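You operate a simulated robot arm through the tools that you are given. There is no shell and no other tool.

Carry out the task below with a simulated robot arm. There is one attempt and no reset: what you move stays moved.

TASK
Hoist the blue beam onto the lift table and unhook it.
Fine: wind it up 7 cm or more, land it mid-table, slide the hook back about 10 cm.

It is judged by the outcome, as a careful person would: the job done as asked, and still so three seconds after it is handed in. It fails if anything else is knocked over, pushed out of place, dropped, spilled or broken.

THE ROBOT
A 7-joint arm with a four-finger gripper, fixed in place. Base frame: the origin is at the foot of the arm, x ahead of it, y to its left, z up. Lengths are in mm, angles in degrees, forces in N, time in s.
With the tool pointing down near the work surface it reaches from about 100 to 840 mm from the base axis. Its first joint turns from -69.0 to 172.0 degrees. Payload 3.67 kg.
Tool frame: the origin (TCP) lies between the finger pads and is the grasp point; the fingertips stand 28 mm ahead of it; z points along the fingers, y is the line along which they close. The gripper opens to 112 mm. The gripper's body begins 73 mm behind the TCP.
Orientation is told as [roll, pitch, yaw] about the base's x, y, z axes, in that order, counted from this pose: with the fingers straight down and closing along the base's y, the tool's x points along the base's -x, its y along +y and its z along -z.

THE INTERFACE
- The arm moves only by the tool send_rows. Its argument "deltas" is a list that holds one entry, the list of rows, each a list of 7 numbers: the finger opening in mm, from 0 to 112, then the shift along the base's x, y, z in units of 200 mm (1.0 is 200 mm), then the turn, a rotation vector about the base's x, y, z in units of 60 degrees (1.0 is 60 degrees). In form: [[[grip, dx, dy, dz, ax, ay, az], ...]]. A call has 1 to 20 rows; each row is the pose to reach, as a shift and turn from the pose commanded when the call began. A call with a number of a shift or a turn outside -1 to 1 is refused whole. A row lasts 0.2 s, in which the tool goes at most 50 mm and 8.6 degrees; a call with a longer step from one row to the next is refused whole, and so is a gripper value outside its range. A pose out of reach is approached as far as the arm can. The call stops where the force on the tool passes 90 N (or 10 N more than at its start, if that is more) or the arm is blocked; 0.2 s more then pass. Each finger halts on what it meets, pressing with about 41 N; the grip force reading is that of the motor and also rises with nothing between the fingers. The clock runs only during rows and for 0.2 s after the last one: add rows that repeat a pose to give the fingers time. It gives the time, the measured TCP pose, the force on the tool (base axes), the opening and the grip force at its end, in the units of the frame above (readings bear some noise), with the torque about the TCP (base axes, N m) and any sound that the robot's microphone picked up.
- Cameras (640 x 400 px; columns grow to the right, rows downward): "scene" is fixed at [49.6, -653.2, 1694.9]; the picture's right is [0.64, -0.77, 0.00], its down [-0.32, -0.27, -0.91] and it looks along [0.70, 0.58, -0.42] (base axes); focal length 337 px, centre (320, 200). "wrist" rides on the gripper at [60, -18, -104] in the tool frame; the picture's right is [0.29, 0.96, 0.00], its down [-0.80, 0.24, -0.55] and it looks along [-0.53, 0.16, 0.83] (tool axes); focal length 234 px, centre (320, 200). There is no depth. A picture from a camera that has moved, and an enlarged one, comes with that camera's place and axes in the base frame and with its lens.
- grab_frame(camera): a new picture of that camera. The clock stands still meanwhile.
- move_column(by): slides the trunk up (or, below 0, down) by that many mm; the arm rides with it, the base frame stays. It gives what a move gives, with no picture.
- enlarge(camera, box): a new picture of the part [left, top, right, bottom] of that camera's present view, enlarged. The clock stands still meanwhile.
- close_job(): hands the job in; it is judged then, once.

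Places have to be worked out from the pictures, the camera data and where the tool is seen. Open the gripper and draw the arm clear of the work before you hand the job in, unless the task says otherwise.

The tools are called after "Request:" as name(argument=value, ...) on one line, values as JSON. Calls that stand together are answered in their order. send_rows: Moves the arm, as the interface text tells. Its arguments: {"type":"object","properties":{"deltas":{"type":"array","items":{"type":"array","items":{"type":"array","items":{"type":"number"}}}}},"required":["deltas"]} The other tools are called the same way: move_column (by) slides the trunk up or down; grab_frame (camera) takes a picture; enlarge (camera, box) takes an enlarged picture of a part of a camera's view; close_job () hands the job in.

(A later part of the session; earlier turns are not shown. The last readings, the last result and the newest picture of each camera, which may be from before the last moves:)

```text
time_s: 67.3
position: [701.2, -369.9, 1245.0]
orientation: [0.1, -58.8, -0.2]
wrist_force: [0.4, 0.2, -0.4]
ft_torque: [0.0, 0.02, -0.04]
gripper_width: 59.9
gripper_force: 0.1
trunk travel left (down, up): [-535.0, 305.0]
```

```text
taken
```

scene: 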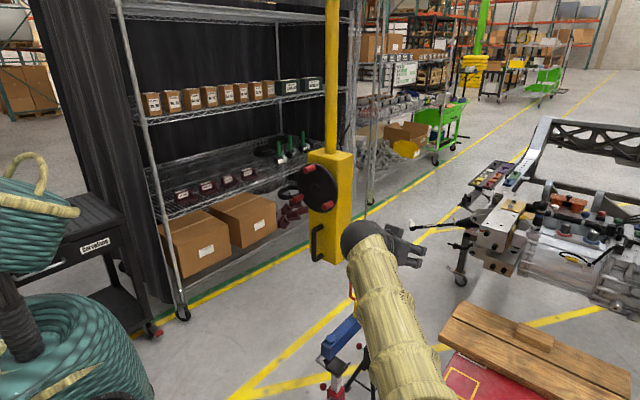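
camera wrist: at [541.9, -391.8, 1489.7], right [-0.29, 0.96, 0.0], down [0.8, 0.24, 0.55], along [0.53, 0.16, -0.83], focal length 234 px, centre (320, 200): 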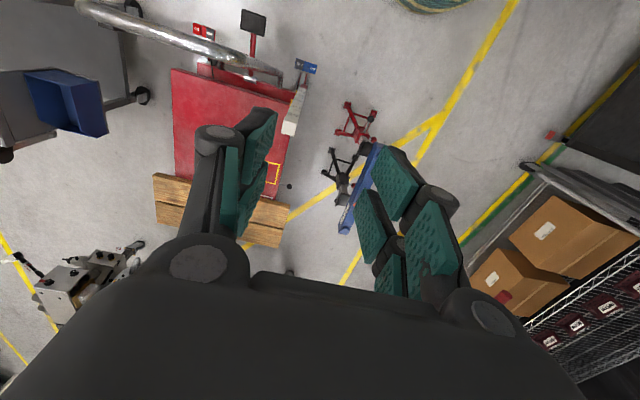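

I continue toward the far position with pitch -75°, yaw -15°, staying at z≈1150.

Request:
send_rows(deltas=[[[60, 0.15, -0.1, -0.08, -0.007, -0.05, -0.05], [60, 0.3, -0.2, -0.16, -0.014, -0.1, -0.1], [60, 0.45, -0.3, -0.24, -0.021, -0.16, -0.15], [60, 0.6, -0.4, -0.32, -0.028, -0.21, -0.2], [60, 0.75, -0.5, -0.4, -0.035, -0.267, -0.25], [60, 0.9, -0.55, -0.475, -0.035, -0.267, -0.25]]])

Request:
grab_frame(camera="scene")

Request:
grab_frame(camera="wrist")

```text
time_s: 68.7
position: [882.9, -479.7, 1147.9]
orientation: [-0.2, -74.9, -15.0]
wrist_force: [0.5, -0.5, 0.4]
ft_torque: [0.0, -0.01, 0.0]
gripper_width: 59.6
gripper_force: 0.1
trunk travel left (down, up): [-535.0, 305.0]
```

```text
taken
```

scene: 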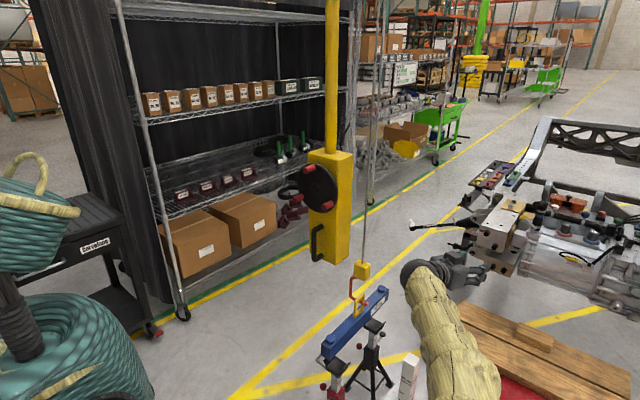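

```text
taken
camera wrist: at [765.5, -467.5, 1119.1], right [0.18, 0.94, -0.28], down [-0.25, 0.32, 0.91], along [0.95, -0.09, 0.29], focal length 234 px, centre (320, 200)
```

wrist: 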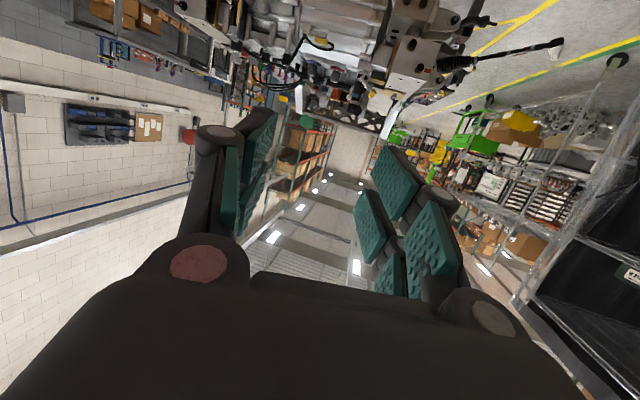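

Reach is fine here (r≈1005). I extend to about [937, -500, 1050] to check the actual handle reach, still in free air above the table.

Request:
send_rows(deltas=[[[60, 0.07, -0.03, -0.1, 0, 0, 0], [60, 0.14, -0.06, -0.2, 0, 0, 0], [60, 0.21, -0.09, -0.3, 0, 0, 0], [60, 0.27, -0.1, -0.4, 0, 0, 0], [60, 0.27, -0.1, -0.5, 0, 0, 0]]])

Request:
grab_frame(camera="scene")

```text
time_s: 69.9
position: [935.2, -497.9, 1051.5]
orientation: [0.0, -74.9, -15.3]
wrist_force: [0.3, 0.0, 0.1]
ft_torque: [0.01, -0.02, -0.04]
gripper_width: 60.0
gripper_force: 0.1
trunk travel left (down, up): [-535.0, 305.0]
```

```text
taken
```

scene: 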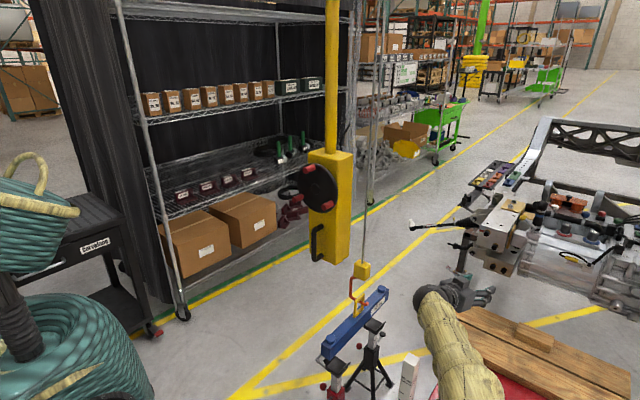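

Reached without limit. I lower to z≈1000 (the handle's upper part) to check clearance to the ruler post.

Request:
send_rows(deltas=[[[60, 0, 0, -0.1, 0, 0, 0], [60, 0, 0, -0.2, 0, 0, 0], [60, 0, 0, -0.27, 0, 0, 0]]])

Request:
enlarge(camera="scene", box=[360, 240, 540, 400])

```text
time_s: 70.9
position: [938.6, -502.7, 1060.4]
orientation: [4.2, -78.8, -19.3]
wrist_force: [0.3, 1.1, -0.8]
ft_torque: [-0.03, -0.07, -0.05]
gripper_width: 60.1
gripper_force: 0.0
trunk travel left (down, up): [-535.0, 305.0]
stopped in row 3: the arm was blocked; the commanded pose is now the measured one
```

```text
2.50 times, centred on (450, 320) of scene
camera zoom: at [49.6, -653.2, 1694.9], right [0.64, -0.77, 0.0], down [-0.32, -0.27, -0.91], along [0.7, 0.58, -0.42], focal length 843 px, centre (-5, -100)
```

zoom: 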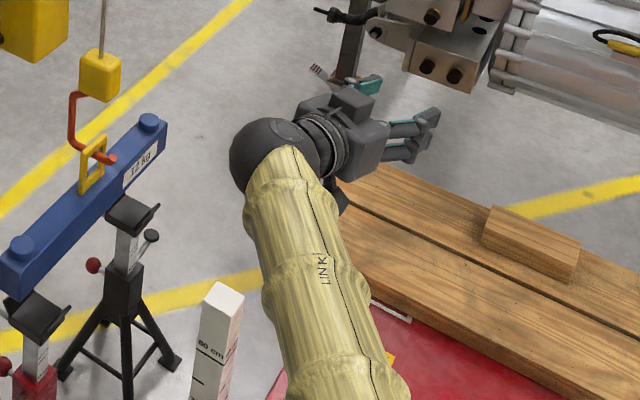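

The arm was blocked by something upstream of the wrist sensor (likely the forearm meeting the ruler post or the table's handle). I back straight up at once and inspect.

Request:
send_rows(deltas=[[[60, 0, 0, 0.1, 0, 0, 0], [60, -0.05, 0.02, 0.25, 0, 0, 0], [60, -0.1, 0.05, 0.4, 0, 0, 0], [60, -0.15, 0.1, 0.5, 0, 0, 0]]])

Request:
grab_frame(camera="scene")

Request:
enlarge(camera="scene", box=[340, 280, 520, 400])

```text
time_s: 71.9
position: [906.4, -482.1, 1162.1]
orientation: [4.2, -78.8, -19.4]
wrist_force: [0.6, -0.3, 0.0]
ft_torque: [0.01, 0.0, -0.01]
gripper_width: 60.2
gripper_force: 0.0
trunk travel left (down, up): [-535.0, 305.0]
```

```text
taken
```

scene: 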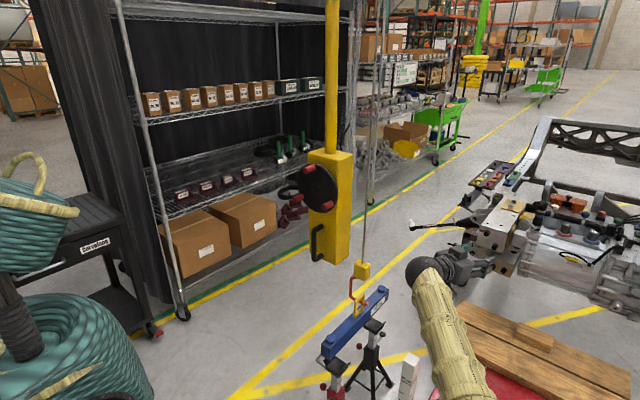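

```text
3.33 times, centred on (430, 340) of scene
camera zoom: at [49.6, -653.2, 1694.9], right [0.64, -0.77, 0.0], down [-0.32, -0.27, -0.91], along [0.7, 0.58, -0.42], focal length 1124 px, centre (-47, -267)
```

zoom: 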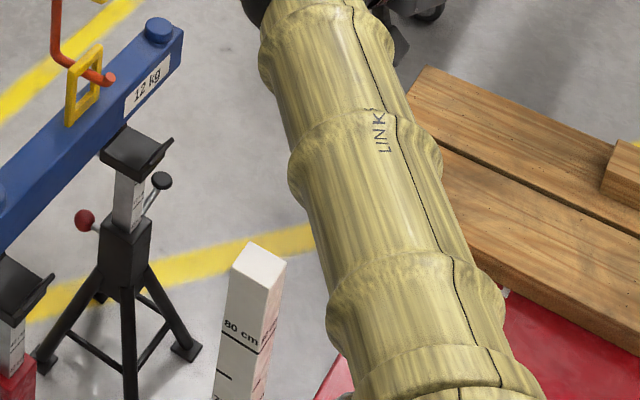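

The ruler post is exactly where it was, so nothing shifted; the forearm (elbow swung out to about y -600) seems to have met the table's tall push handle (top bar ≈ z 960). I raise the trunk 290 mm so that the forearm comes down from above, and test again.

Request:
move_column(by=290)

Request:
grab_frame(camera="scene")

```text
time_s: 74.8
position: [907.5, -484.2, 1449.2]
orientation: [4.5, -78.8, -19.5]
wrist_force: [0.5, -0.4, 1.0]
ft_torque: [-0.01, -0.03, 0.0]
gripper_width: 59.9
gripper_force: 0.1
trunk travel left (down, up): [-825.0, 15.0]
```

```text
taken
```

scene: 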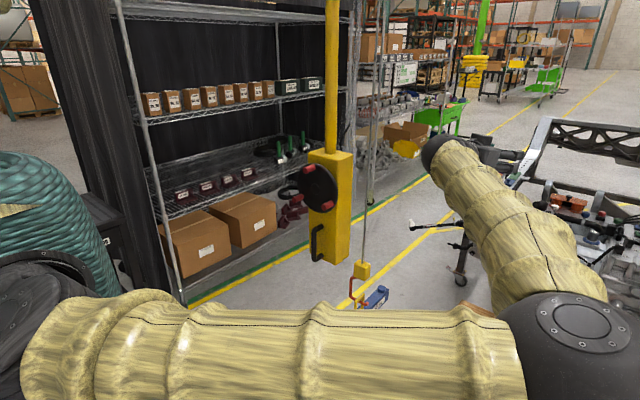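

Now the whole arm is visible: elbow is out at about [490, -697, 1355]. I descend 300 mm in steps and check how the forearm lies over the table handle.

Request:
send_rows(deltas=[[[60, 0, 0, -0.2, 0, 0, 0], [60, 0, 0, -0.4, 0, 0, 0], [60, 0, 0, -0.6, 0, 0, 0], [60, 0, 0, -0.8, 0, 0, 0], [60, 0, 0, -1.0, 0, 0, 0]]])

Request:
grab_frame(camera="scene")

```text
time_s: 76.0
position: [909.8, -480.6, 1340.9]
orientation: [7.2, -77.8, -21.6]
wrist_force: [-0.1, -0.3, -0.4]
ft_torque: [0.03, -0.01, 0.05]
gripper_width: 60.1
gripper_force: 0.2
out of reach, approached as far as the arm can: row 3, 4, 5
trunk travel left (down, up): [-825.0, 15.0]
```

```text
taken
```

scene: 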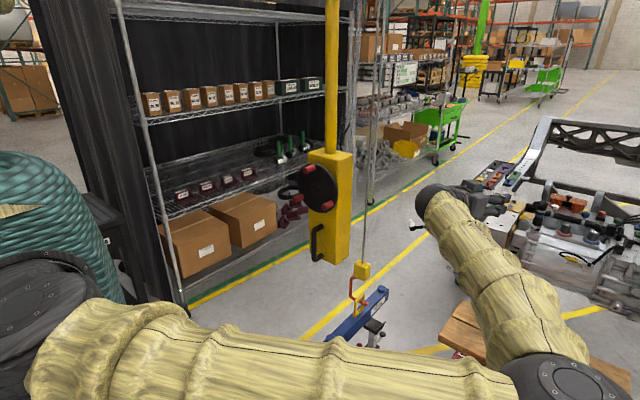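

The joint limits here stop low TCP heights relative to the trunk (≈ shoulder height), and a lower trunk would bring the forearm near the table handle. So I will slide the hoist at wheel height instead, gripping a peg on the +y side with z held (the wheel can't turn then). First I retreat toward +y and straighten the tool.

Request:
send_rows(deltas=[[[60, -0.15, 0.1, 0.1, 0, 0, 0], [60, -0.3, 0.25, 0.2, -0.012, -0.05, 0.06], [60, -0.45, 0.4, 0.3, -0.025, -0.1, 0.12], [60, -0.6, 0.55, 0.4, -0.037, -0.15, 0.18], [60, -0.7, 0.72, 0.45, -0.05, -0.198, 0.24], [60, -0.7, 0.9, 0.5, -0.05, -0.198, 0.24]]])

Request:
grab_frame(camera="scene")

```text
time_s: 77.4
position: [767.7, -373.0, 1444.2]
orientation: [-1.2, -88.5, -1.7]
wrist_force: [-1.1, 0.2, 1.4]
ft_torque: [-0.01, 0.06, 0.01]
gripper_width: 60.0
gripper_force: 0.1
out of reach, approached as far as the arm can: row 2, 3, 4, 5, 6
trunk travel left (down, up): [-825.0, 15.0]
```

```text
taken
```

scene: 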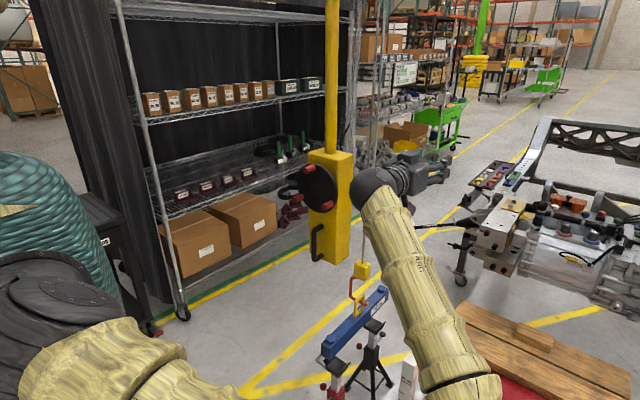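

Orientation is nearly straight (+x). I lower the trunk by 290 mm back to the earlier working height.

Request:
move_column(by=-290)

Request:
grab_frame(camera="scene")

```text
time_s: 80.3
position: [771.0, -374.5, 1153.3]
orientation: [-0.4, -88.5, -2.4]
wrist_force: [-0.5, 0.4, -1.4]
ft_torque: [-0.06, 0.0, -0.03]
gripper_width: 60.1
gripper_force: 0.0
trunk travel left (down, up): [-535.0, 305.0]
```

```text
taken
```

scene: 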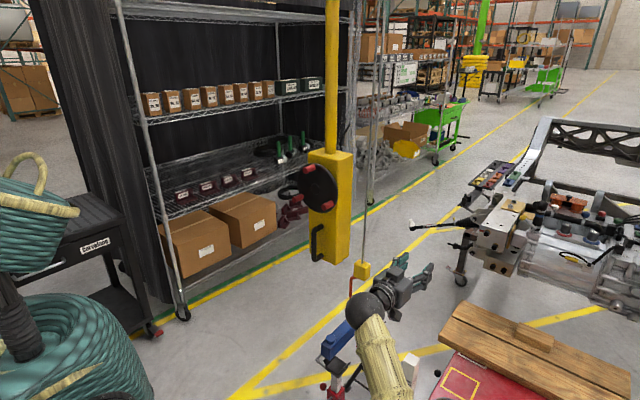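

Before fetching the hoist I test the farthest wheel position I would need for unwinding at the table: about [900, -570, 1200], free air.

Request:
send_rows(deltas=[[[60, 0.1, -0.15, 0.05, 0, 0, 0], [60, 0.2, -0.3, 0.1, 0, 0, 0], [60, 0.3, -0.45, 0.15, 0, 0, 0], [60, 0.4, -0.6, 0.2, 0, 0, 0], [60, 0.5, -0.75, 0.235, 0, 0, 0], [60, 0.58, -0.9, 0.235, 0, 0, 0], [60, 0.645, -1.0, 0.235, 0, 0, 0]]])

Request:
grab_frame(camera="scene")

```text
time_s: 81.9
position: [900.9, -574.1, 1200.6]
orientation: [0.3, -88.5, -3.0]
wrist_force: [-1.0, -0.3, 0.5]
ft_torque: [0.04, -0.01, -0.01]
gripper_width: 59.9
gripper_force: 0.0
trunk travel left (down, up): [-535.0, 305.0]
```

```text
taken
```

scene: 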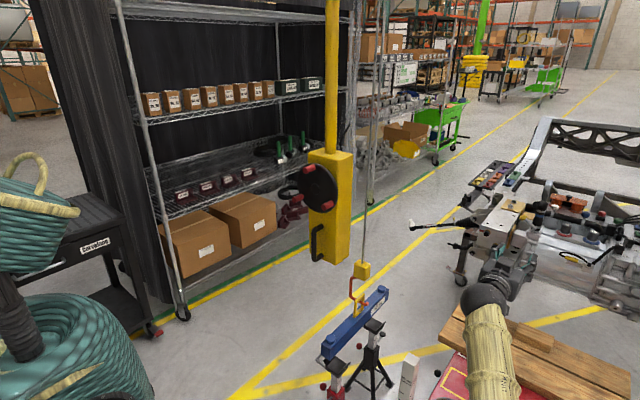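

Reachable. Now I return along x≈770 toward the hoist's wheel in a few calls.

Request:
send_rows(deltas=[[[60, -0.15, 0.15, 0, 0, 0, 0], [60, -0.3, 0.3, 0, 0, 0, 0], [60, -0.45, 0.45, 0, 0, 0, 0], [60, -0.6, 0.6, 0, 0, 0, 0], [60, -0.65, 0.8, 0, 0, 0, 0], [60, -0.65, 1.0, 0, 0, 0, 0]]])

Request:
send_rows(deltas=[[[60, 0, 0.2, 0, 0, 0, 0], [60, 0, 0.4, 0, 0, 0, 0], [60, 0, 0.6, 0, 0, 0, 0], [60, 0, 0.8, 0, 0, 0, 0], [60, 0, 1.0, 0, 0, 0, 0]]])

Request:
send_rows(deltas=[[[60, 0, 0.2, -0.05, 0, 0, 0], [60, 0, 0.4, -0.1, 0, 0, 0], [60, 0, 0.6, -0.15, 0, 0, 0], [60, 0, 0.8, -0.2, 0, 0, 0], [60, 0, 1.0, -0.25, 0, 0, 0]]])

Request:
grab_frame(camera="wrist")

```text
time_s: 83.3
position: [768.3, -373.1, 1201.5]
orientation: [-2.3, -88.6, -0.3]
wrist_force: [0.6, -0.4, 0.1]
ft_torque: [0.0, 0.03, -0.03]
gripper_width: 60.0
gripper_force: 0.0
trunk travel left (down, up): [-535.0, 305.0]
```

```text
time_s: 84.5
position: [769.3, -172.1, 1199.8]
orientation: [-1.6, -88.4, -1.3]
wrist_force: [0.6, 0.2, 0.0]
ft_torque: [-0.03, 0.01, -0.07]
gripper_width: 60.0
gripper_force: 0.1
trunk travel left (down, up): [-535.0, 305.0]
```

```text
time_s: 85.7
position: [769.9, 28.7, 1149.1]
orientation: [-4.3, -88.5, 1.4]
wrist_force: [-0.2, 0.5, 0.5]
ft_torque: [0.01, 0.02, -0.01]
gripper_width: 60.1
gripper_force: 0.0
trunk travel left (down, up): [-535.0, 305.0]
```

```text
taken
camera wrist: at [663.2, 16.1, 1092.8], right [0.04, 0.96, -0.29], down [-0.52, 0.27, 0.81], along [0.85, 0.12, 0.51], focal length 234 px, centre (320, 200)
```

wrist: 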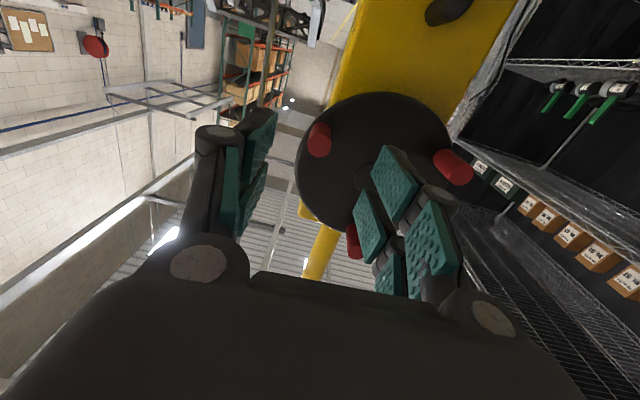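

Peg B shows at about [y 176, z 1148], as predicted. I line up and close on it with the fingers closing along y.

Request:
send_rows(deltas=[[[60, 0, 0.2, 0.0, 0, 0, 0], [60, 0, 0.4, 0.0, 0, 0, 0], [60, 0, 0.6, 0.0, 0, 0, 0], [60, 0.1, 0.74, 0.003, 0, 0, 0], [60, 0.25, 0.74, 0.003, 0, 0, 0], [60, 0.4, 0.74, 0.003, 0, 0, 0], [60, 0.55, 0.74, 0.003, 0, 0, 0], [60, 0.65, 0.74, 0.003, 0, 0, 0]]])

Request:
grab_frame(camera="wrist")

```text
time_s: 87.5
position: [899.7, 179.1, 1148.4]
orientation: [-0.6, -88.4, -2.3]
wrist_force: [0.9, -0.3, 0.4]
ft_torque: [0.01, 0.0, 0.03]
gripper_width: 59.9
gripper_force: 0.1
trunk travel left (down, up): [-535.0, 305.0]
```

```text
taken
camera wrist: at [793.1, 164.5, 1093.1], right [0.04, 0.96, -0.29], down [-0.52, 0.27, 0.81], along [0.85, 0.12, 0.51], focal length 234 px, centre (320, 200)
```

wrist: 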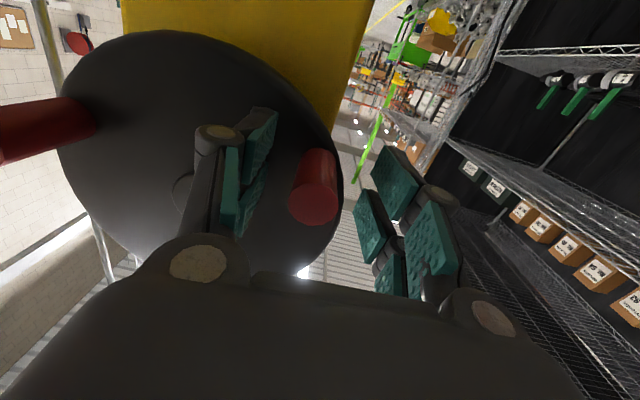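

Peg B is between the fingers. I close on it.

Request:
send_rows(deltas=[[[40, 0, -0.01, 0, 0, 0, 0], [20, 0, -0.01, 0, 0, 0, 0], [0, 0, -0.01, 0, 0, 0, 0], [0, 0, -0.01, 0, 0, 0, 0]]])

```text
time_s: 88.5
position: [899.3, 176.0, 1149.4]
orientation: [-2.3, -88.3, -0.4]
wrist_force: [3.2, 2.9, 0.3]
ft_torque: [0.1, -0.62, 1.99]
gripper_width: 22.7
gripper_force: 44.8
trunk travel left (down, up): [-535.0, 305.0]
```

Gripped (peg at y 176, z 1149). I start the slide gently: 30 mm along -y, then check forces and hook.

Request:
send_rows(deltas=[[[0, 0, -0.015, 0, 0, 0, 0], [0, 0, -0.035, 0, 0, 0, 0], [0, 0, -0.06, 0, 0, 0, 0], [0, 0, -0.09, 0, 0, 0, 0], [0, 0, -0.12, 0, 0, 0, 0], [0, 0, -0.145, 0, 0, 0, 0], [0, 0, -0.15, 0, 0, 0, 0]]])

Request:
grab_frame(camera="scene")

Request:
enlarge(camera="scene", box=[260, 130, 440, 400])

```text
time_s: 89.9
position: [898.5, 162.1, 1135.8]
orientation: [-16.1, -87.1, 14.5]
wrist_force: [25.6, 66.7, -20.8]
ft_torque: [-2.67, -0.07, 1.08]
gripper_width: 22.3
gripper_force: 44.9
trunk travel left (down, up): [-535.0, 305.0]
stopped in row 6: the force on the tool passed its limit at 92 N (the readings are from after the stop); the commanded pose is now the measured one
```

```text
taken
```

scene: 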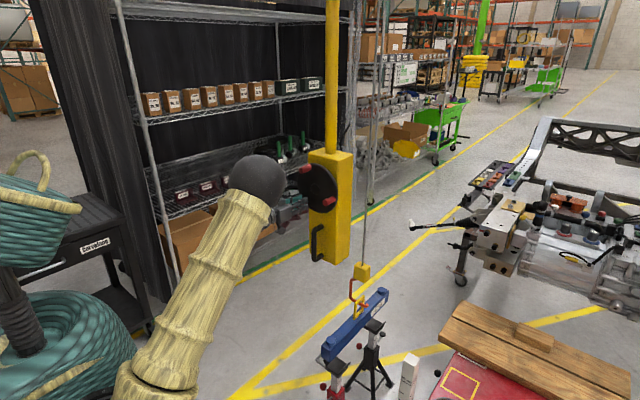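

```text
1.48 times, centred on (350, 265) of scene
camera zoom: at [49.6, -653.2, 1694.9], right [0.64, -0.77, 0.0], down [-0.32, -0.27, -0.91], along [0.7, 0.58, -0.42], focal length 500 px, centre (276, 104)
```

zoom: 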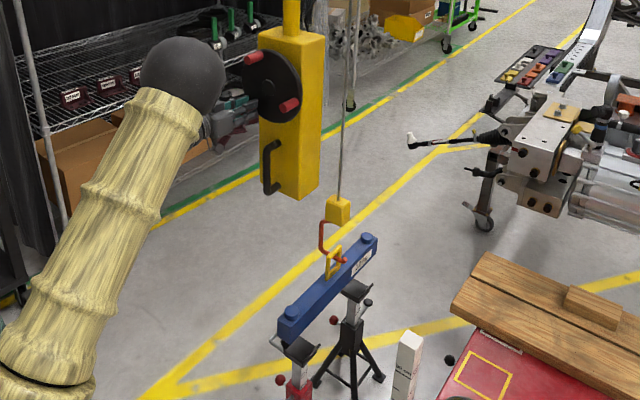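

The peg turned the wheel by about -14° (≈8 mm lower) while the trolley did not move even at ~67 N, so pulling on a peg is no good. I release carefully, back off, and go to the proper handle instead.

Request:
send_rows(deltas=[[[24, 0, 0, 0, 0, 0, 0], [30, 0, 0, 0, 0, 0, 0], [60, 0, 0, 0, 0, 0, 0], [60, -0.1, 0, 0, 0, 0, 0], [60, -0.3, 0, 0, 0, 0, 0], [60, -0.5, 0, 0, 0, 0, 0], [60, -0.7, 0, 0, 0, 0, 0]]])

Request:
grab_frame(camera="wrist")

Request:
enlarge(camera="scene", box=[290, 240, 420, 400])

```text
time_s: 91.0
position: [879.4, 145.2, 1140.6]
orientation: [-3.9, -87.6, 1.3]
wrist_force: [21.9, 14.3, -21.2]
ft_torque: [-0.85, 1.33, -0.08]
gripper_width: 64.3
gripper_force: 3.7
trunk travel left (down, up): [-535.0, 305.0]
stopped in row 5: the force on the tool passed its limit at 141 N (the readings are from after the stop); the commanded pose is now the measured one
```

```text
taken
camera wrist: at [772.4, 131.3, 1086.4], right [0.03, 0.96, -0.29], down [-0.51, 0.26, 0.82], along [0.86, 0.12, 0.5], focal length 234 px, centre (320, 200)
```

wrist: 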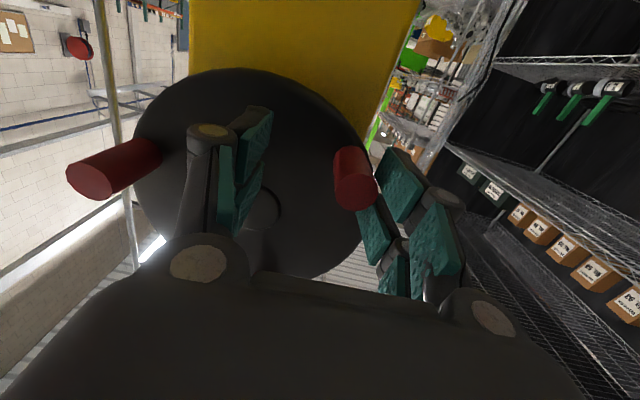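

```text
2.50 times, centred on (355, 320) of scene
camera zoom: at [49.6, -653.2, 1694.9], right [0.64, -0.77, 0.0], down [-0.32, -0.27, -0.91], along [0.7, 0.58, -0.42], focal length 843 px, centre (232, -100)
```

zoom: 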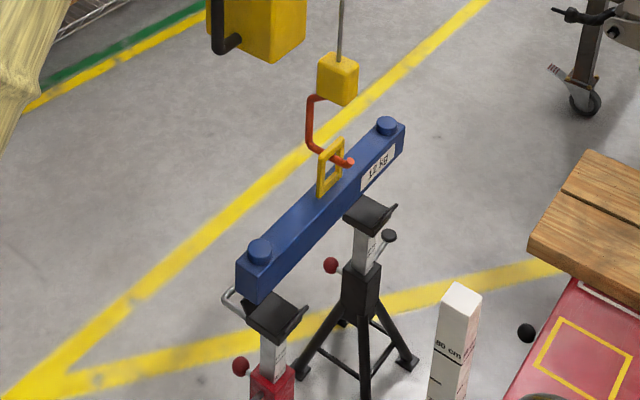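

The tool sprang sideways on release and its +y finger rests against peg B. Beam and hook are fine (beam about 86 mm up). I re-centre gently on the peg before retreating.

Request:
send_rows(deltas=[[[64, 0, 0.02, -0.005, 0, 0, 0], [64, 0, 0.05, -0.01, 0, 0, 0], [64, 0, 0.08, -0.015, 0, 0, 0]]])

Request:
grab_frame(camera="wrist")

```text
time_s: 91.8
position: [872.5, 160.1, 1145.6]
orientation: [-0.6, -88.2, -1.9]
wrist_force: [0.0, 0.1, -0.1]
ft_torque: [-0.01, 0.0, -0.03]
gripper_width: 64.0
gripper_force: 0.0
trunk travel left (down, up): [-535.0, 305.0]
```

```text
taken
camera wrist: at [766.1, 145.8, 1090.2], right [0.03, 0.96, -0.29], down [-0.52, 0.26, 0.81], along [0.85, 0.12, 0.5], focal length 234 px, centre (320, 200)
```

wrist: 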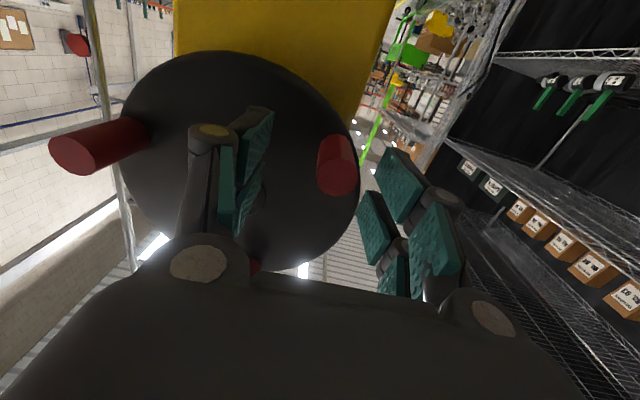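

Force is zero now. I retreat from the wheel, then go to a tool-down pose near the start to see whether the elbow comes back up – an elbow-up arm would clear the table's push handle later.

Request:
send_rows(deltas=[[[60, -0.1, 0, 0, 0, 0, 0], [60, -0.3, 0, 0, 0, 0, 0], [60, -0.5, 0, 0, 0, 0, 0], [60, -0.7, -0.1, 0.1, 0, 0.1, 0], [60, -0.9, -0.2, 0.2, 0, 0.23, 0], [60, -1.0, -0.3, 0.35, 0, 0.36, 0], [60, -1.0, -0.4, 0.5, 0, 0.5, 0], [60, -1.0, -0.5, 0.65, 0, 0.64, 0], [60, -1.0, -0.6, 0.8, 0, 0.78, 0], [60, -1.0, -0.7, 0.9, 0, 0.92, 0]]])

Request:
grab_frame(camera="scene")

```text
time_s: 94.0
position: [673.3, 19.6, 1324.9]
orientation: [-2.3, -32.9, -0.2]
wrist_force: [0.5, -0.5, 0.2]
ft_torque: [0.04, -0.02, 0.0]
gripper_width: 60.1
gripper_force: 0.0
trunk travel left (down, up): [-535.0, 305.0]
```

```text
taken
```

scene: 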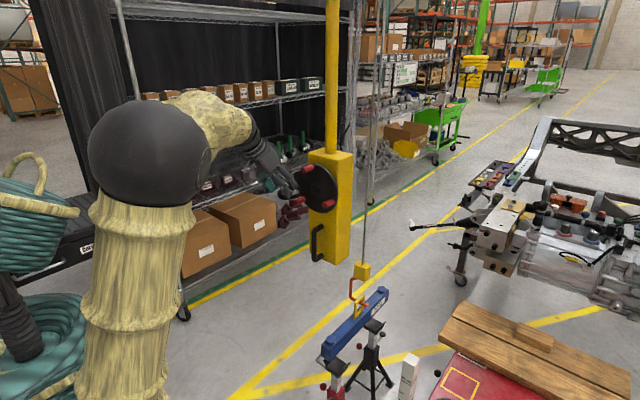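

Here the elbow is up (≈[200, -280, 1590]). I'll try to keep it up by using a more downward tool (pitch ≈ -45°) and test the far handle position again in free air, step by step.

Request:
send_rows(deltas=[[[60, 0.05, -0.2, 0, 0.0, 0, -0.04], [60, 0.1, -0.4, 0, 0.0, 0, -0.08], [60, 0.15, -0.6, 0, 0.0, 0, -0.12], [60, 0.2, -0.8, 0, 0.0, 0, -0.16], [60, 0.25, -1.0, 0, 0.0, 0, -0.2]]])

Request:
send_rows(deltas=[[[60, 0.1, -0.15, -0.05, 0.0, 0, -0.04], [60, 0.2, -0.3, -0.1, 0.0, 0, -0.08], [60, 0.3, -0.45, -0.15, 0.0, 0, -0.12], [60, 0.4, -0.6, -0.2, 0.0, 0, -0.16], [60, 0.5, -0.75, -0.25, 0.0, 0, -0.2], [60, 0.6, -0.9, -0.3, 0, 0, -0.2]]])

Request:
grab_frame(camera="scene")

```text
time_s: 95.2
position: [725.4, -183.2, 1326.4]
orientation: [-2.3, -33.0, -12.1]
wrist_force: [0.0, -0.9, 1.0]
ft_torque: [0.08, -0.01, 0.03]
gripper_width: 59.9
gripper_force: 0.1
trunk travel left (down, up): [-535.0, 305.0]
```

```text
time_s: 96.6
position: [845.2, -361.7, 1266.4]
orientation: [-2.4, -33.0, -24.1]
wrist_force: [0.2, -0.7, 0.2]
ft_torque: [-0.01, 0.05, 0.05]
gripper_width: 59.9
gripper_force: 0.0
trunk travel left (down, up): [-535.0, 305.0]
```

```text
taken
```

scene: 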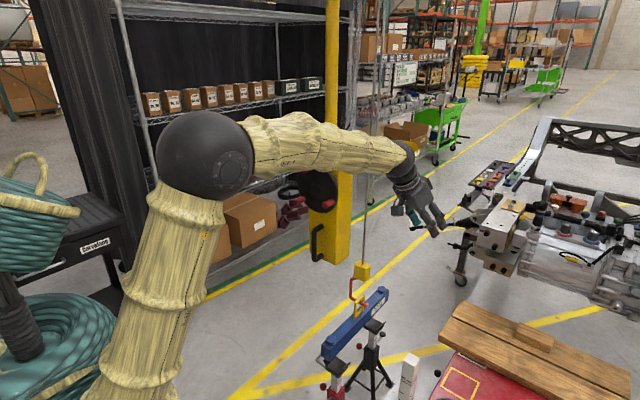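

The elbow now stays up with the forearm high. I continue to about [915, -470, 1100] with pitch -50°, then look.

Request:
send_rows(deltas=[[[60, 0.06, -0.09, -0.13, -0.019, -0.043, -0.011], [60, 0.12, -0.18, -0.26, -0.038, -0.086, -0.022], [60, 0.18, -0.27, -0.39, -0.057, -0.129, -0.033], [60, 0.24, -0.36, -0.52, -0.077, -0.173, -0.045], [60, 0.3, -0.45, -0.66, -0.096, -0.216, -0.056], [60, 0.36, -0.54, -0.8, -0.115, -0.259, -0.067]]])

Request:
grab_frame(camera="scene")

```text
time_s: 98.0
position: [918.9, -468.5, 1103.0]
orientation: [-1.5, -49.9, -28.7]
wrist_force: [1.0, -0.5, -0.4]
ft_torque: [0.05, 0.03, -0.01]
gripper_width: 59.9
gripper_force: 0.1
trunk travel left (down, up): [-535.0, 305.0]
```

```text
taken
```

scene: 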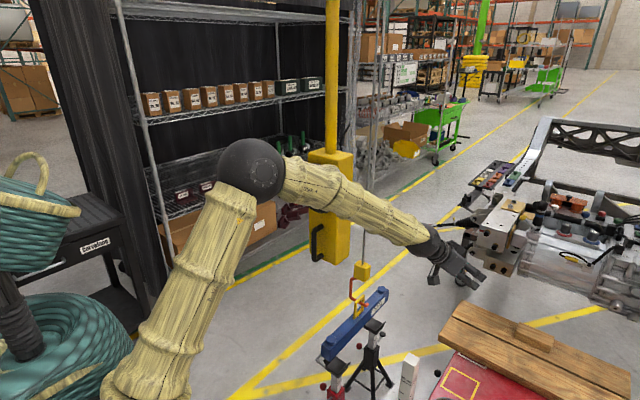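

Elbow-up holds. I go the last bit to [937, -497, 1000] to confirm reach at the handle's final place.

Request:
send_rows(deltas=[[[60, 0.03, -0.05, -0.17, 0, 0, 0], [60, 0.06, -0.1, -0.34, 0, 0, 0], [60, 0.09, -0.14, -0.51, 0, 0, 0], [60, 0.09, -0.14, -0.57, 0, 0, 0]]])

Request:
grab_frame(camera="scene")

```text
time_s: 99.0
position: [932.9, -497.0, 991.4]
orientation: [-1.4, -50.1, -28.9]
wrist_force: [-0.4, 0.1, 0.8]
ft_torque: [0.0, -0.01, -0.01]
gripper_width: 60.0
gripper_force: 0.1
trunk travel left (down, up): [-535.0, 305.0]
```

```text
taken
```

scene: 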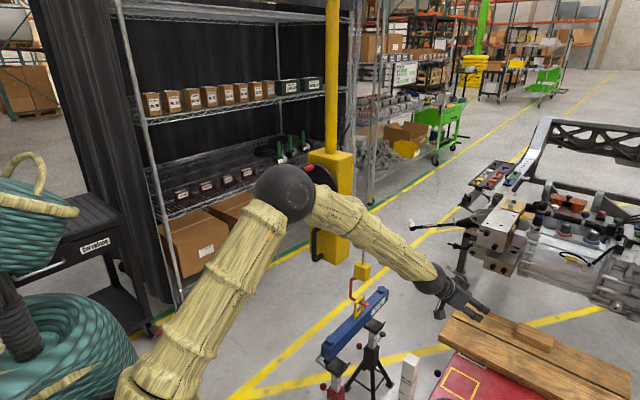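

Reached easily with a clear arm. Now I travel back at x≈800, z≈1040 to the handle at y≈107, keeping this arm posture (pitch -50°, yaw about -20°).

Request:
send_rows(deltas=[[[60, -0.15, 0.05, 0.08, 0, 0, 0], [60, -0.3, 0.2, 0.16, 0, 0, 0.02], [60, -0.45, 0.35, 0.24, 0, 0, 0.05], [60, -0.6, 0.5, 0.25, 0, 0, 0.08], [60, -0.65, 0.7, 0.25, 0, 0, 0.11], [60, -0.65, 0.9, 0.25, 0, 0, 0.15], [60, -0.65, 1.0, 0.25, 0, 0, 0.15]]])

Request:
send_rows(deltas=[[[60, 0, 0.2, 0, 0, 0, 0], [60, 0, 0.4, 0, 0, 0, 0], [60, 0, 0.6, 0, 0, 0, 0], [60, 0, 0.8, 0, 0, 0, 0], [60, 0, 1.0, 0, 0, 0, 0]]])

Request:
send_rows(deltas=[[[60, 0, 0.2, 0, 0, 0, 0], [60, 0, 0.4, 0, 0, 0, 0], [60, 0, 0.6, 0, 0, 0, 0], [60, 0, 0.8, 0, 0, 0, 0], [60, 0, 0.97, 0, 0, 0, 0]]])

Request:
grab_frame(camera="wrist")

Request:
grab_frame(camera="scene")

```text
time_s: 100.6
position: [804.0, -295.1, 1042.6]
orientation: [-1.5, -50.0, -19.6]
wrist_force: [-1.0, 0.5, 0.4]
ft_torque: [-0.03, 0.01, -0.02]
gripper_width: 60.0
gripper_force: 0.1
trunk travel left (down, up): [-535.0, 305.0]
```

```text
time_s: 101.8
position: [806.5, -114.4, 1043.5]
orientation: [2.3, -48.5, -24.3]
wrist_force: [0.2, 0.7, 0.1]
ft_torque: [-0.05, -0.01, -0.02]
gripper_width: 60.0
gripper_force: 0.0
trunk travel left (down, up): [-535.0, 305.0]
```

```text
time_s: 103.0
position: [803.1, 101.0, 1039.9]
orientation: [-1.8, -50.0, -19.6]
wrist_force: [-0.6, -0.5, 1.2]
ft_torque: [-0.04, -0.02, -0.03]
gripper_width: 60.0
gripper_force: 0.2
trunk travel left (down, up): [-535.0, 305.0]
```

```text
taken
camera wrist: at [686.1, 126.2, 1062.9], right [0.17, 0.96, -0.24], down [0.17, 0.21, 0.96], along [0.97, -0.2, -0.13], focal length 234 px, centre (320, 200)
```

wrist: 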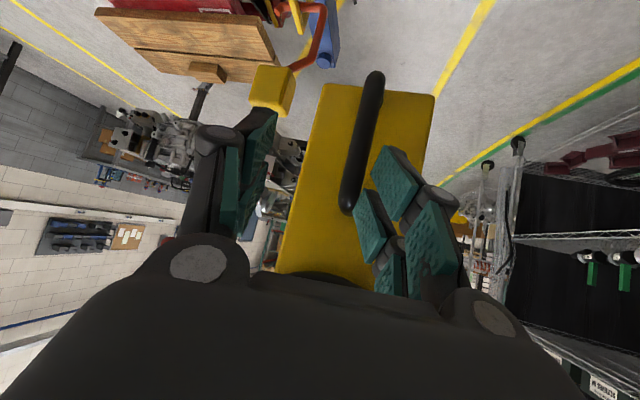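

```text
taken
```

scene: 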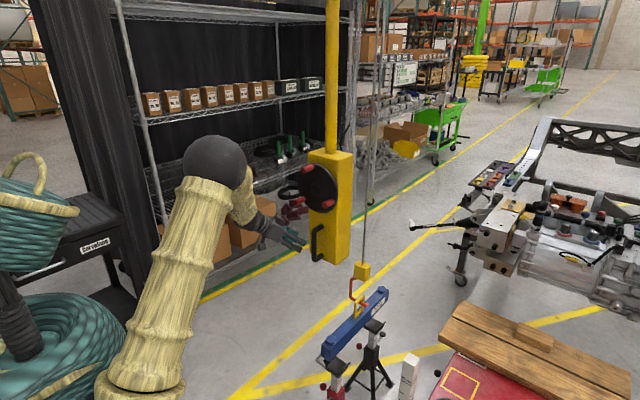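

The handle bar reads y≈105. I approach along the tool axis to [938, 107, 985].

Request:
send_rows(deltas=[[[60, 0.14, 0.09, 0.04, 0, 0, 0], [60, 0.28, 0.175, 0.08, 0, 0, 0], [60, 0.36, 0.145, 0.01, 0, 0, 0], [60, 0.48, 0.1, -0.09, 0, 0, 0], [60, 0.58, 0.065, -0.18, 0, 0, 0]]])

Request:
grab_frame(camera="wrist")

```text
time_s: 104.2
position: [920.8, 111.1, 1003.9]
orientation: [-1.5, -49.9, -19.7]
wrist_force: [0.3, -0.6, 0.4]
ft_torque: [-0.01, 0.02, -0.01]
gripper_width: 60.2
gripper_force: 0.1
trunk travel left (down, up): [-535.0, 305.0]
```

```text
taken
camera wrist: at [803.6, 136.5, 1026.2], right [0.17, 0.96, -0.24], down [0.17, 0.21, 0.96], along [0.97, -0.2, -0.13], focal length 234 px, centre (320, 200)
```

wrist: 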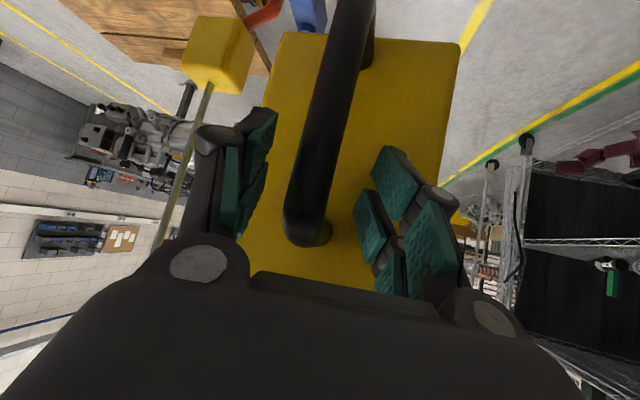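

The bar lies between the fingers. I go in the last 25 mm and close.

Request:
send_rows(deltas=[[[60, 0.05, -0.015, -0.06, 0, 0, 0], [60, 0.085, -0.025, -0.12, 0, 0, 0], [60, 0.085, -0.025, -0.12, 0, 0, 0], [40, 0.085, -0.025, -0.12, 0, 0, 0], [20, 0.085, -0.025, -0.12, 0, 0, 0], [0, 0.085, -0.025, -0.12, 0, 0, 0], [0, 0.085, -0.025, -0.12, 0, 0, 0]]])

Request:
grab_frame(camera="wrist")

```text
time_s: 105.8
position: [937.9, 106.3, 981.5]
orientation: [-1.4, -50.0, -19.7]
wrist_force: [-13.3, -10.7, -5.7]
ft_torque: [-0.03, -0.56, 0.02]
gripper_width: 24.8
gripper_force: 45.2
trunk travel left (down, up): [-535.0, 305.0]
```

```text
taken
camera wrist: at [819.3, 131.8, 1003.1], right [0.17, 0.96, -0.24], down [0.17, 0.21, 0.96], along [0.97, -0.2, -0.13], focal length 234 px, centre (320, 200)
```

wrist: 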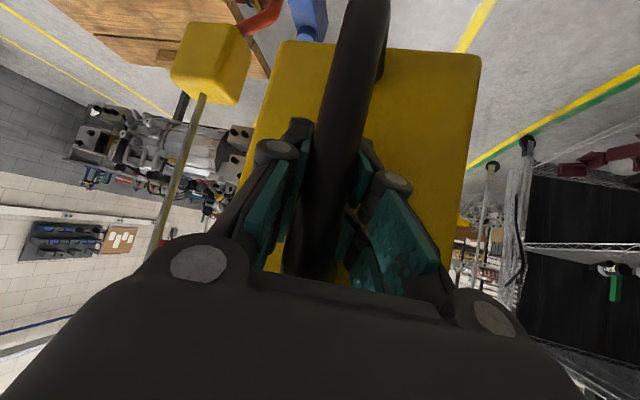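

Gripped the bar. I test the slide with 12 mm at low speed and watch the force.

Request:
send_rows(deltas=[[[0, 0, -0.01, 0, 0, 0, 0], [0, 0, -0.02, 0, 0, 0, 0], [0, 0, -0.03, 0, 0, 0, 0], [0, 0, -0.04, 0, 0, 0, 0], [0, 0, -0.05, 0, 0, 0, 0], [0, 0, -0.06, 0, 0, 0, 0]]])

Request:
enlarge(camera="scene", box=[290, 240, 420, 400])

```text
time_s: 107.2
position: [936.6, 93.9, 980.2]
orientation: [-1.6, -50.0, -19.6]
wrist_force: [-6.5, 12.0, -2.9]
ft_torque: [0.76, 0.04, -0.24]
gripper_width: 24.7
gripper_force: 45.2
trunk travel left (down, up): [-535.0, 305.0]
```

```text
2.50 times, centred on (355, 320) of scene
camera zoom: at [49.6, -653.2, 1694.9], right [0.64, -0.77, 0.0], down [-0.32, -0.27, -0.91], along [0.7, 0.58, -0.42], focal length 843 px, centre (232, -100)
```

zoom: 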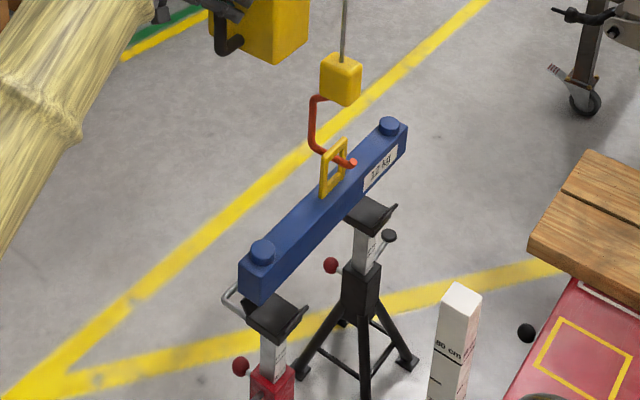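

The trolley slides easily by the handle (≈12 N), and the beam follows. I continue 140 mm at moderate speed.

Request:
send_rows(deltas=[[[0, 0, -0.015, 0, 0, 0, 0], [0, 0, -0.04, 0, 0, 0, 0], [0, 0, -0.075, 0, 0, 0, 0], [0, 0, -0.115, 0, 0, 0, 0], [0, 0, -0.155, 0, 0, 0, 0], [0, 0, -0.195, 0, 0, 0, 0], [0, 0, -0.235, 0, 0, 0, 0], [0, 0, -0.275, 0, 0, 0, 0], [0, 0, -0.315, 0, 0, 0, 0], [0, 0, -0.355, 0, 0, 0, 0], [0, 0, -0.395, 0, 0, 0, 0], [0, 0, -0.435, 0, 0, 0, 0], [0, 0, -0.475, 0, 0, 0, 0], [0, 0, -0.515, 0, 0, 0, 0], [0, 0, -0.555, 0, 0, 0, 0], [0, 0, -0.595, 0, 0, 0, 0], [0, 0, -0.635, 0, 0, 0, 0], [0, 0, -0.67, 0, 0, 0, 0], [0, 0, -0.69, 0, 0, 0, 0], [0, 0, -0.7, 0, 0, 0, 0]]])

Request:
grab_frame(camera="scene")

```text
time_s: 111.4
position: [937.8, -45.4, 980.3]
orientation: [-1.7, -50.0, -19.6]
wrist_force: [6.6, 16.9, -0.4]
ft_torque: [0.87, 0.15, -0.04]
gripper_width: 24.8
gripper_force: 44.9
trunk travel left (down, up): [-535.0, 305.0]
```

```text
taken
```

scene: 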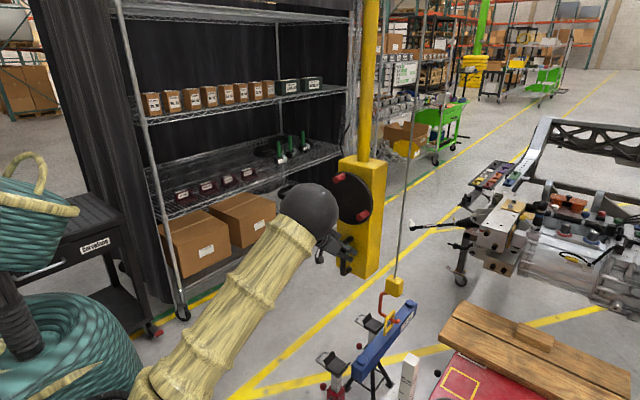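

Beam cleared the stands, sliding fine at ~17 N. I check the beam's attitude and clearance to the ruler post.

Request:
enlarge(camera="scene", box=[320, 250, 480, 400])

Request:
grab_frame(camera="wrist")

```text
2.67 times, centred on (400, 325) of scene
camera zoom: at [49.6, -653.2, 1694.9], right [0.64, -0.77, 0.0], down [-0.32, -0.27, -0.91], along [0.7, 0.58, -0.42], focal length 899 px, centre (107, -133)
```

zoom: 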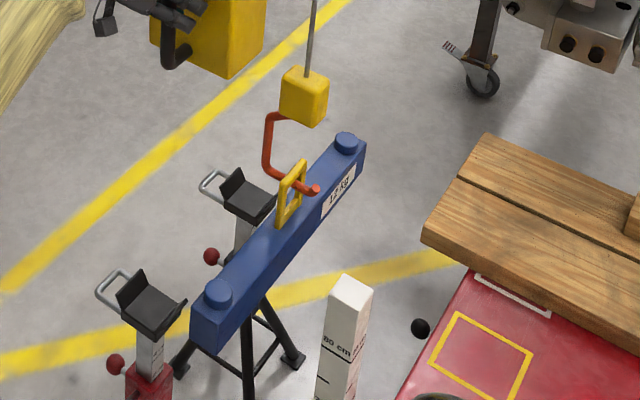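

```text
taken
camera wrist: at [819.5, -19.8, 1003.0], right [0.17, 0.96, -0.24], down [0.17, 0.21, 0.96], along [0.97, -0.2, -0.13], focal length 234 px, centre (320, 200)
```

wrist: 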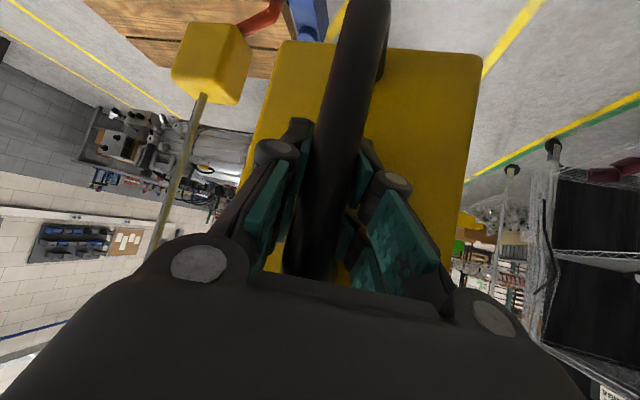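

The beam hangs level (both knobs z≈657, x≈816 and 1196) and will pass the ruler post with ~60 mm to spare. I continue another 150 mm.

Request:
send_rows(deltas=[[[0, 0, -0.015, 0, 0, 0, 0], [0, 0, -0.04, 0, 0, 0, 0], [0, 0, -0.075, 0, 0, 0, 0], [0, 0, -0.115, 0, 0, 0, 0], [0, 0, -0.16, 0, 0, 0, 0], [0, 0, -0.205, 0, 0, 0, 0], [0, 0, -0.25, 0, 0, 0, 0], [0, 0, -0.295, 0, 0, 0, 0], [0, 0, -0.34, 0, 0, 0, 0], [0, 0, -0.385, 0, 0, 0, 0], [0, 0, -0.43, 0, 0, 0, 0], [0, 0, -0.475, 0, 0, 0, 0], [0, 0, -0.52, 0, 0, 0, 0], [0, 0, -0.565, 0, 0, 0, 0], [0, 0, -0.61, 0, 0, 0, 0], [0, 0, -0.65, 0, 0, 0, 0], [0, 0, -0.69, 0, 0, 0, 0], [0, 0, -0.725, 0, 0, 0, 0], [0, 0, -0.745, 0, 0, 0, 0], [0, 0, -0.75, 0, 0, 0, 0]]])

Request:
grab_frame(camera="scene")

```text
time_s: 115.6
position: [937.4, -192.7, 982.2]
orientation: [-1.6, -49.9, -19.7]
wrist_force: [-3.2, 13.7, -13.6]
ft_torque: [0.36, -0.77, -0.37]
gripper_width: 24.7
gripper_force: 45.2
trunk travel left (down, up): [-535.0, 305.0]
```

```text
taken
```

scene: 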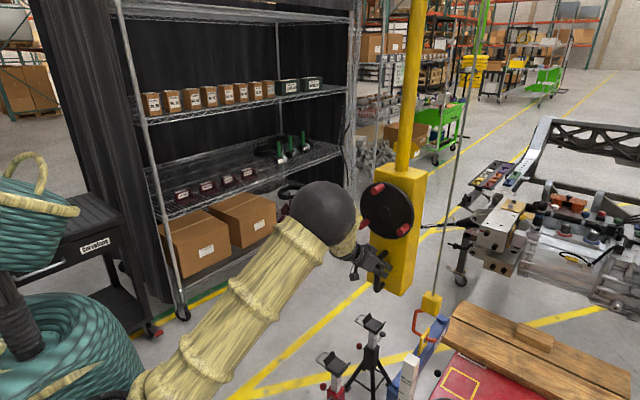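

Still smooth. I enlarge the beam's near end and the ruler post before passing it.

Request:
enlarge(camera="scene", box=[370, 270, 530, 400])

```text
3.08 times, centred on (450, 335) of scene
camera zoom: at [49.6, -653.2, 1694.9], right [0.64, -0.77, 0.0], down [-0.32, -0.27, -0.91], along [0.7, 0.58, -0.42], focal length 1038 px, centre (-80, -215)
```

zoom: 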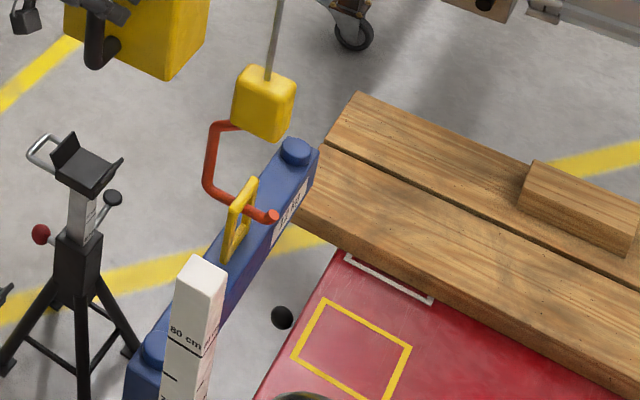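

The post top is about [728, -418, 905]; the beam's near end at x≈794 leaves about 40 mm. I continue 150 mm a bit slower past it.

Request:
send_rows(deltas=[[[0, 0, -0.01, 0, 0, 0, 0], [0, 0, -0.03, 0, 0, 0, 0], [0, 0, -0.06, 0, 0, 0, 0], [0, 0, -0.09, 0, 0, 0, 0], [0, 0, -0.12, 0, 0, 0, 0], [0, 0, -0.15, 0, 0, 0, 0], [0, 0, -0.18, 0, 0, 0, 0], [0, 0, -0.21, 0, 0, 0, 0], [0, 0, -0.24, 0, 0, 0, 0], [0, 0, -0.27, 0, 0, 0, 0], [0, 0, -0.3, 0, 0, 0, 0], [0, 0, -0.33, 0, 0, 0, 0], [0, 0, -0.36, 0, 0, 0, 0], [0, 0, -0.385, 0, 0, 0, 0], [0, 0, -0.4, 0, 0, 0, 0]]])

Request:
enlarge(camera="scene", box=[370, 240, 570, 400])

```text
time_s: 118.8
position: [937.3, -273.8, 980.5]
orientation: [-1.6, -50.0, -19.7]
wrist_force: [-1.0, 9.6, -5.4]
ft_torque: [0.64, -0.16, -0.25]
gripper_width: 25.0
gripper_force: 45.1
trunk travel left (down, up): [-535.0, 305.0]
```

```text
2.50 times, centred on (470, 320) of scene
camera zoom: at [49.6, -653.2, 1694.9], right [0.64, -0.77, 0.0], down [-0.32, -0.27, -0.91], along [0.7, 0.58, -0.42], focal length 843 px, centre (-55, -100)
```

zoom: 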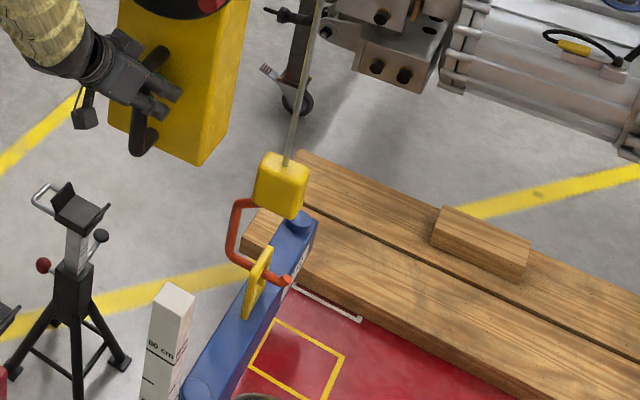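

Past the post with clear space. I continue 150 mm further over the table.

Request:
send_rows(deltas=[[[0, 0, -0.015, 0, 0, 0, 0], [0, 0, -0.04, 0, 0, 0, 0], [0, 0, -0.075, 0, 0, 0, 0], [0, 0, -0.115, 0, 0, 0, 0], [0, 0, -0.16, 0, 0, 0, 0], [0, 0, -0.205, 0, 0, 0, 0], [0, 0, -0.25, 0, 0, 0, 0], [0, 0, -0.295, 0, 0, 0, 0], [0, 0, -0.34, 0, 0, 0, 0], [0, 0, -0.385, 0, 0, 0, 0], [0, 0, -0.43, 0, 0, 0, 0], [0, 0, -0.475, 0, 0, 0, 0], [0, 0, -0.52, 0, 0, 0, 0], [0, 0, -0.565, 0, 0, 0, 0], [0, 0, -0.61, 0, 0, 0, 0], [0, 0, -0.65, 0, 0, 0, 0], [0, 0, -0.69, 0, 0, 0, 0], [0, 0, -0.725, 0, 0, 0, 0], [0, 0, -0.745, 0, 0, 0, 0], [0, 0, -0.75, 0, 0, 0, 0]]])

Request:
grab_frame(camera="scene")

```text
time_s: 123.0
position: [936.3, -423.6, 980.3]
orientation: [-1.6, -50.1, -19.6]
wrist_force: [2.4, 14.4, -2.4]
ft_torque: [0.76, -0.06, -0.4]
gripper_width: 25.0
gripper_force: 45.2
trunk travel left (down, up): [-535.0, 305.0]
```

```text
taken
```

scene: 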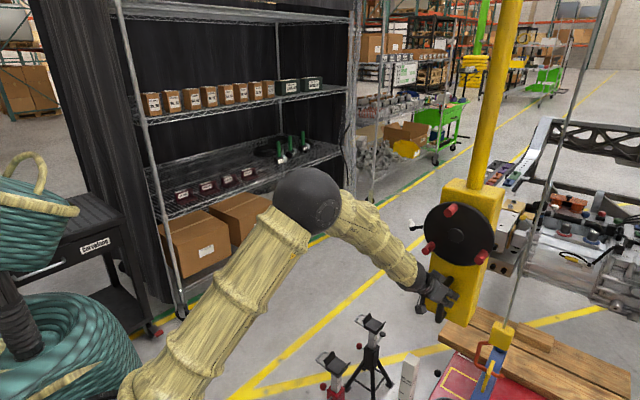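

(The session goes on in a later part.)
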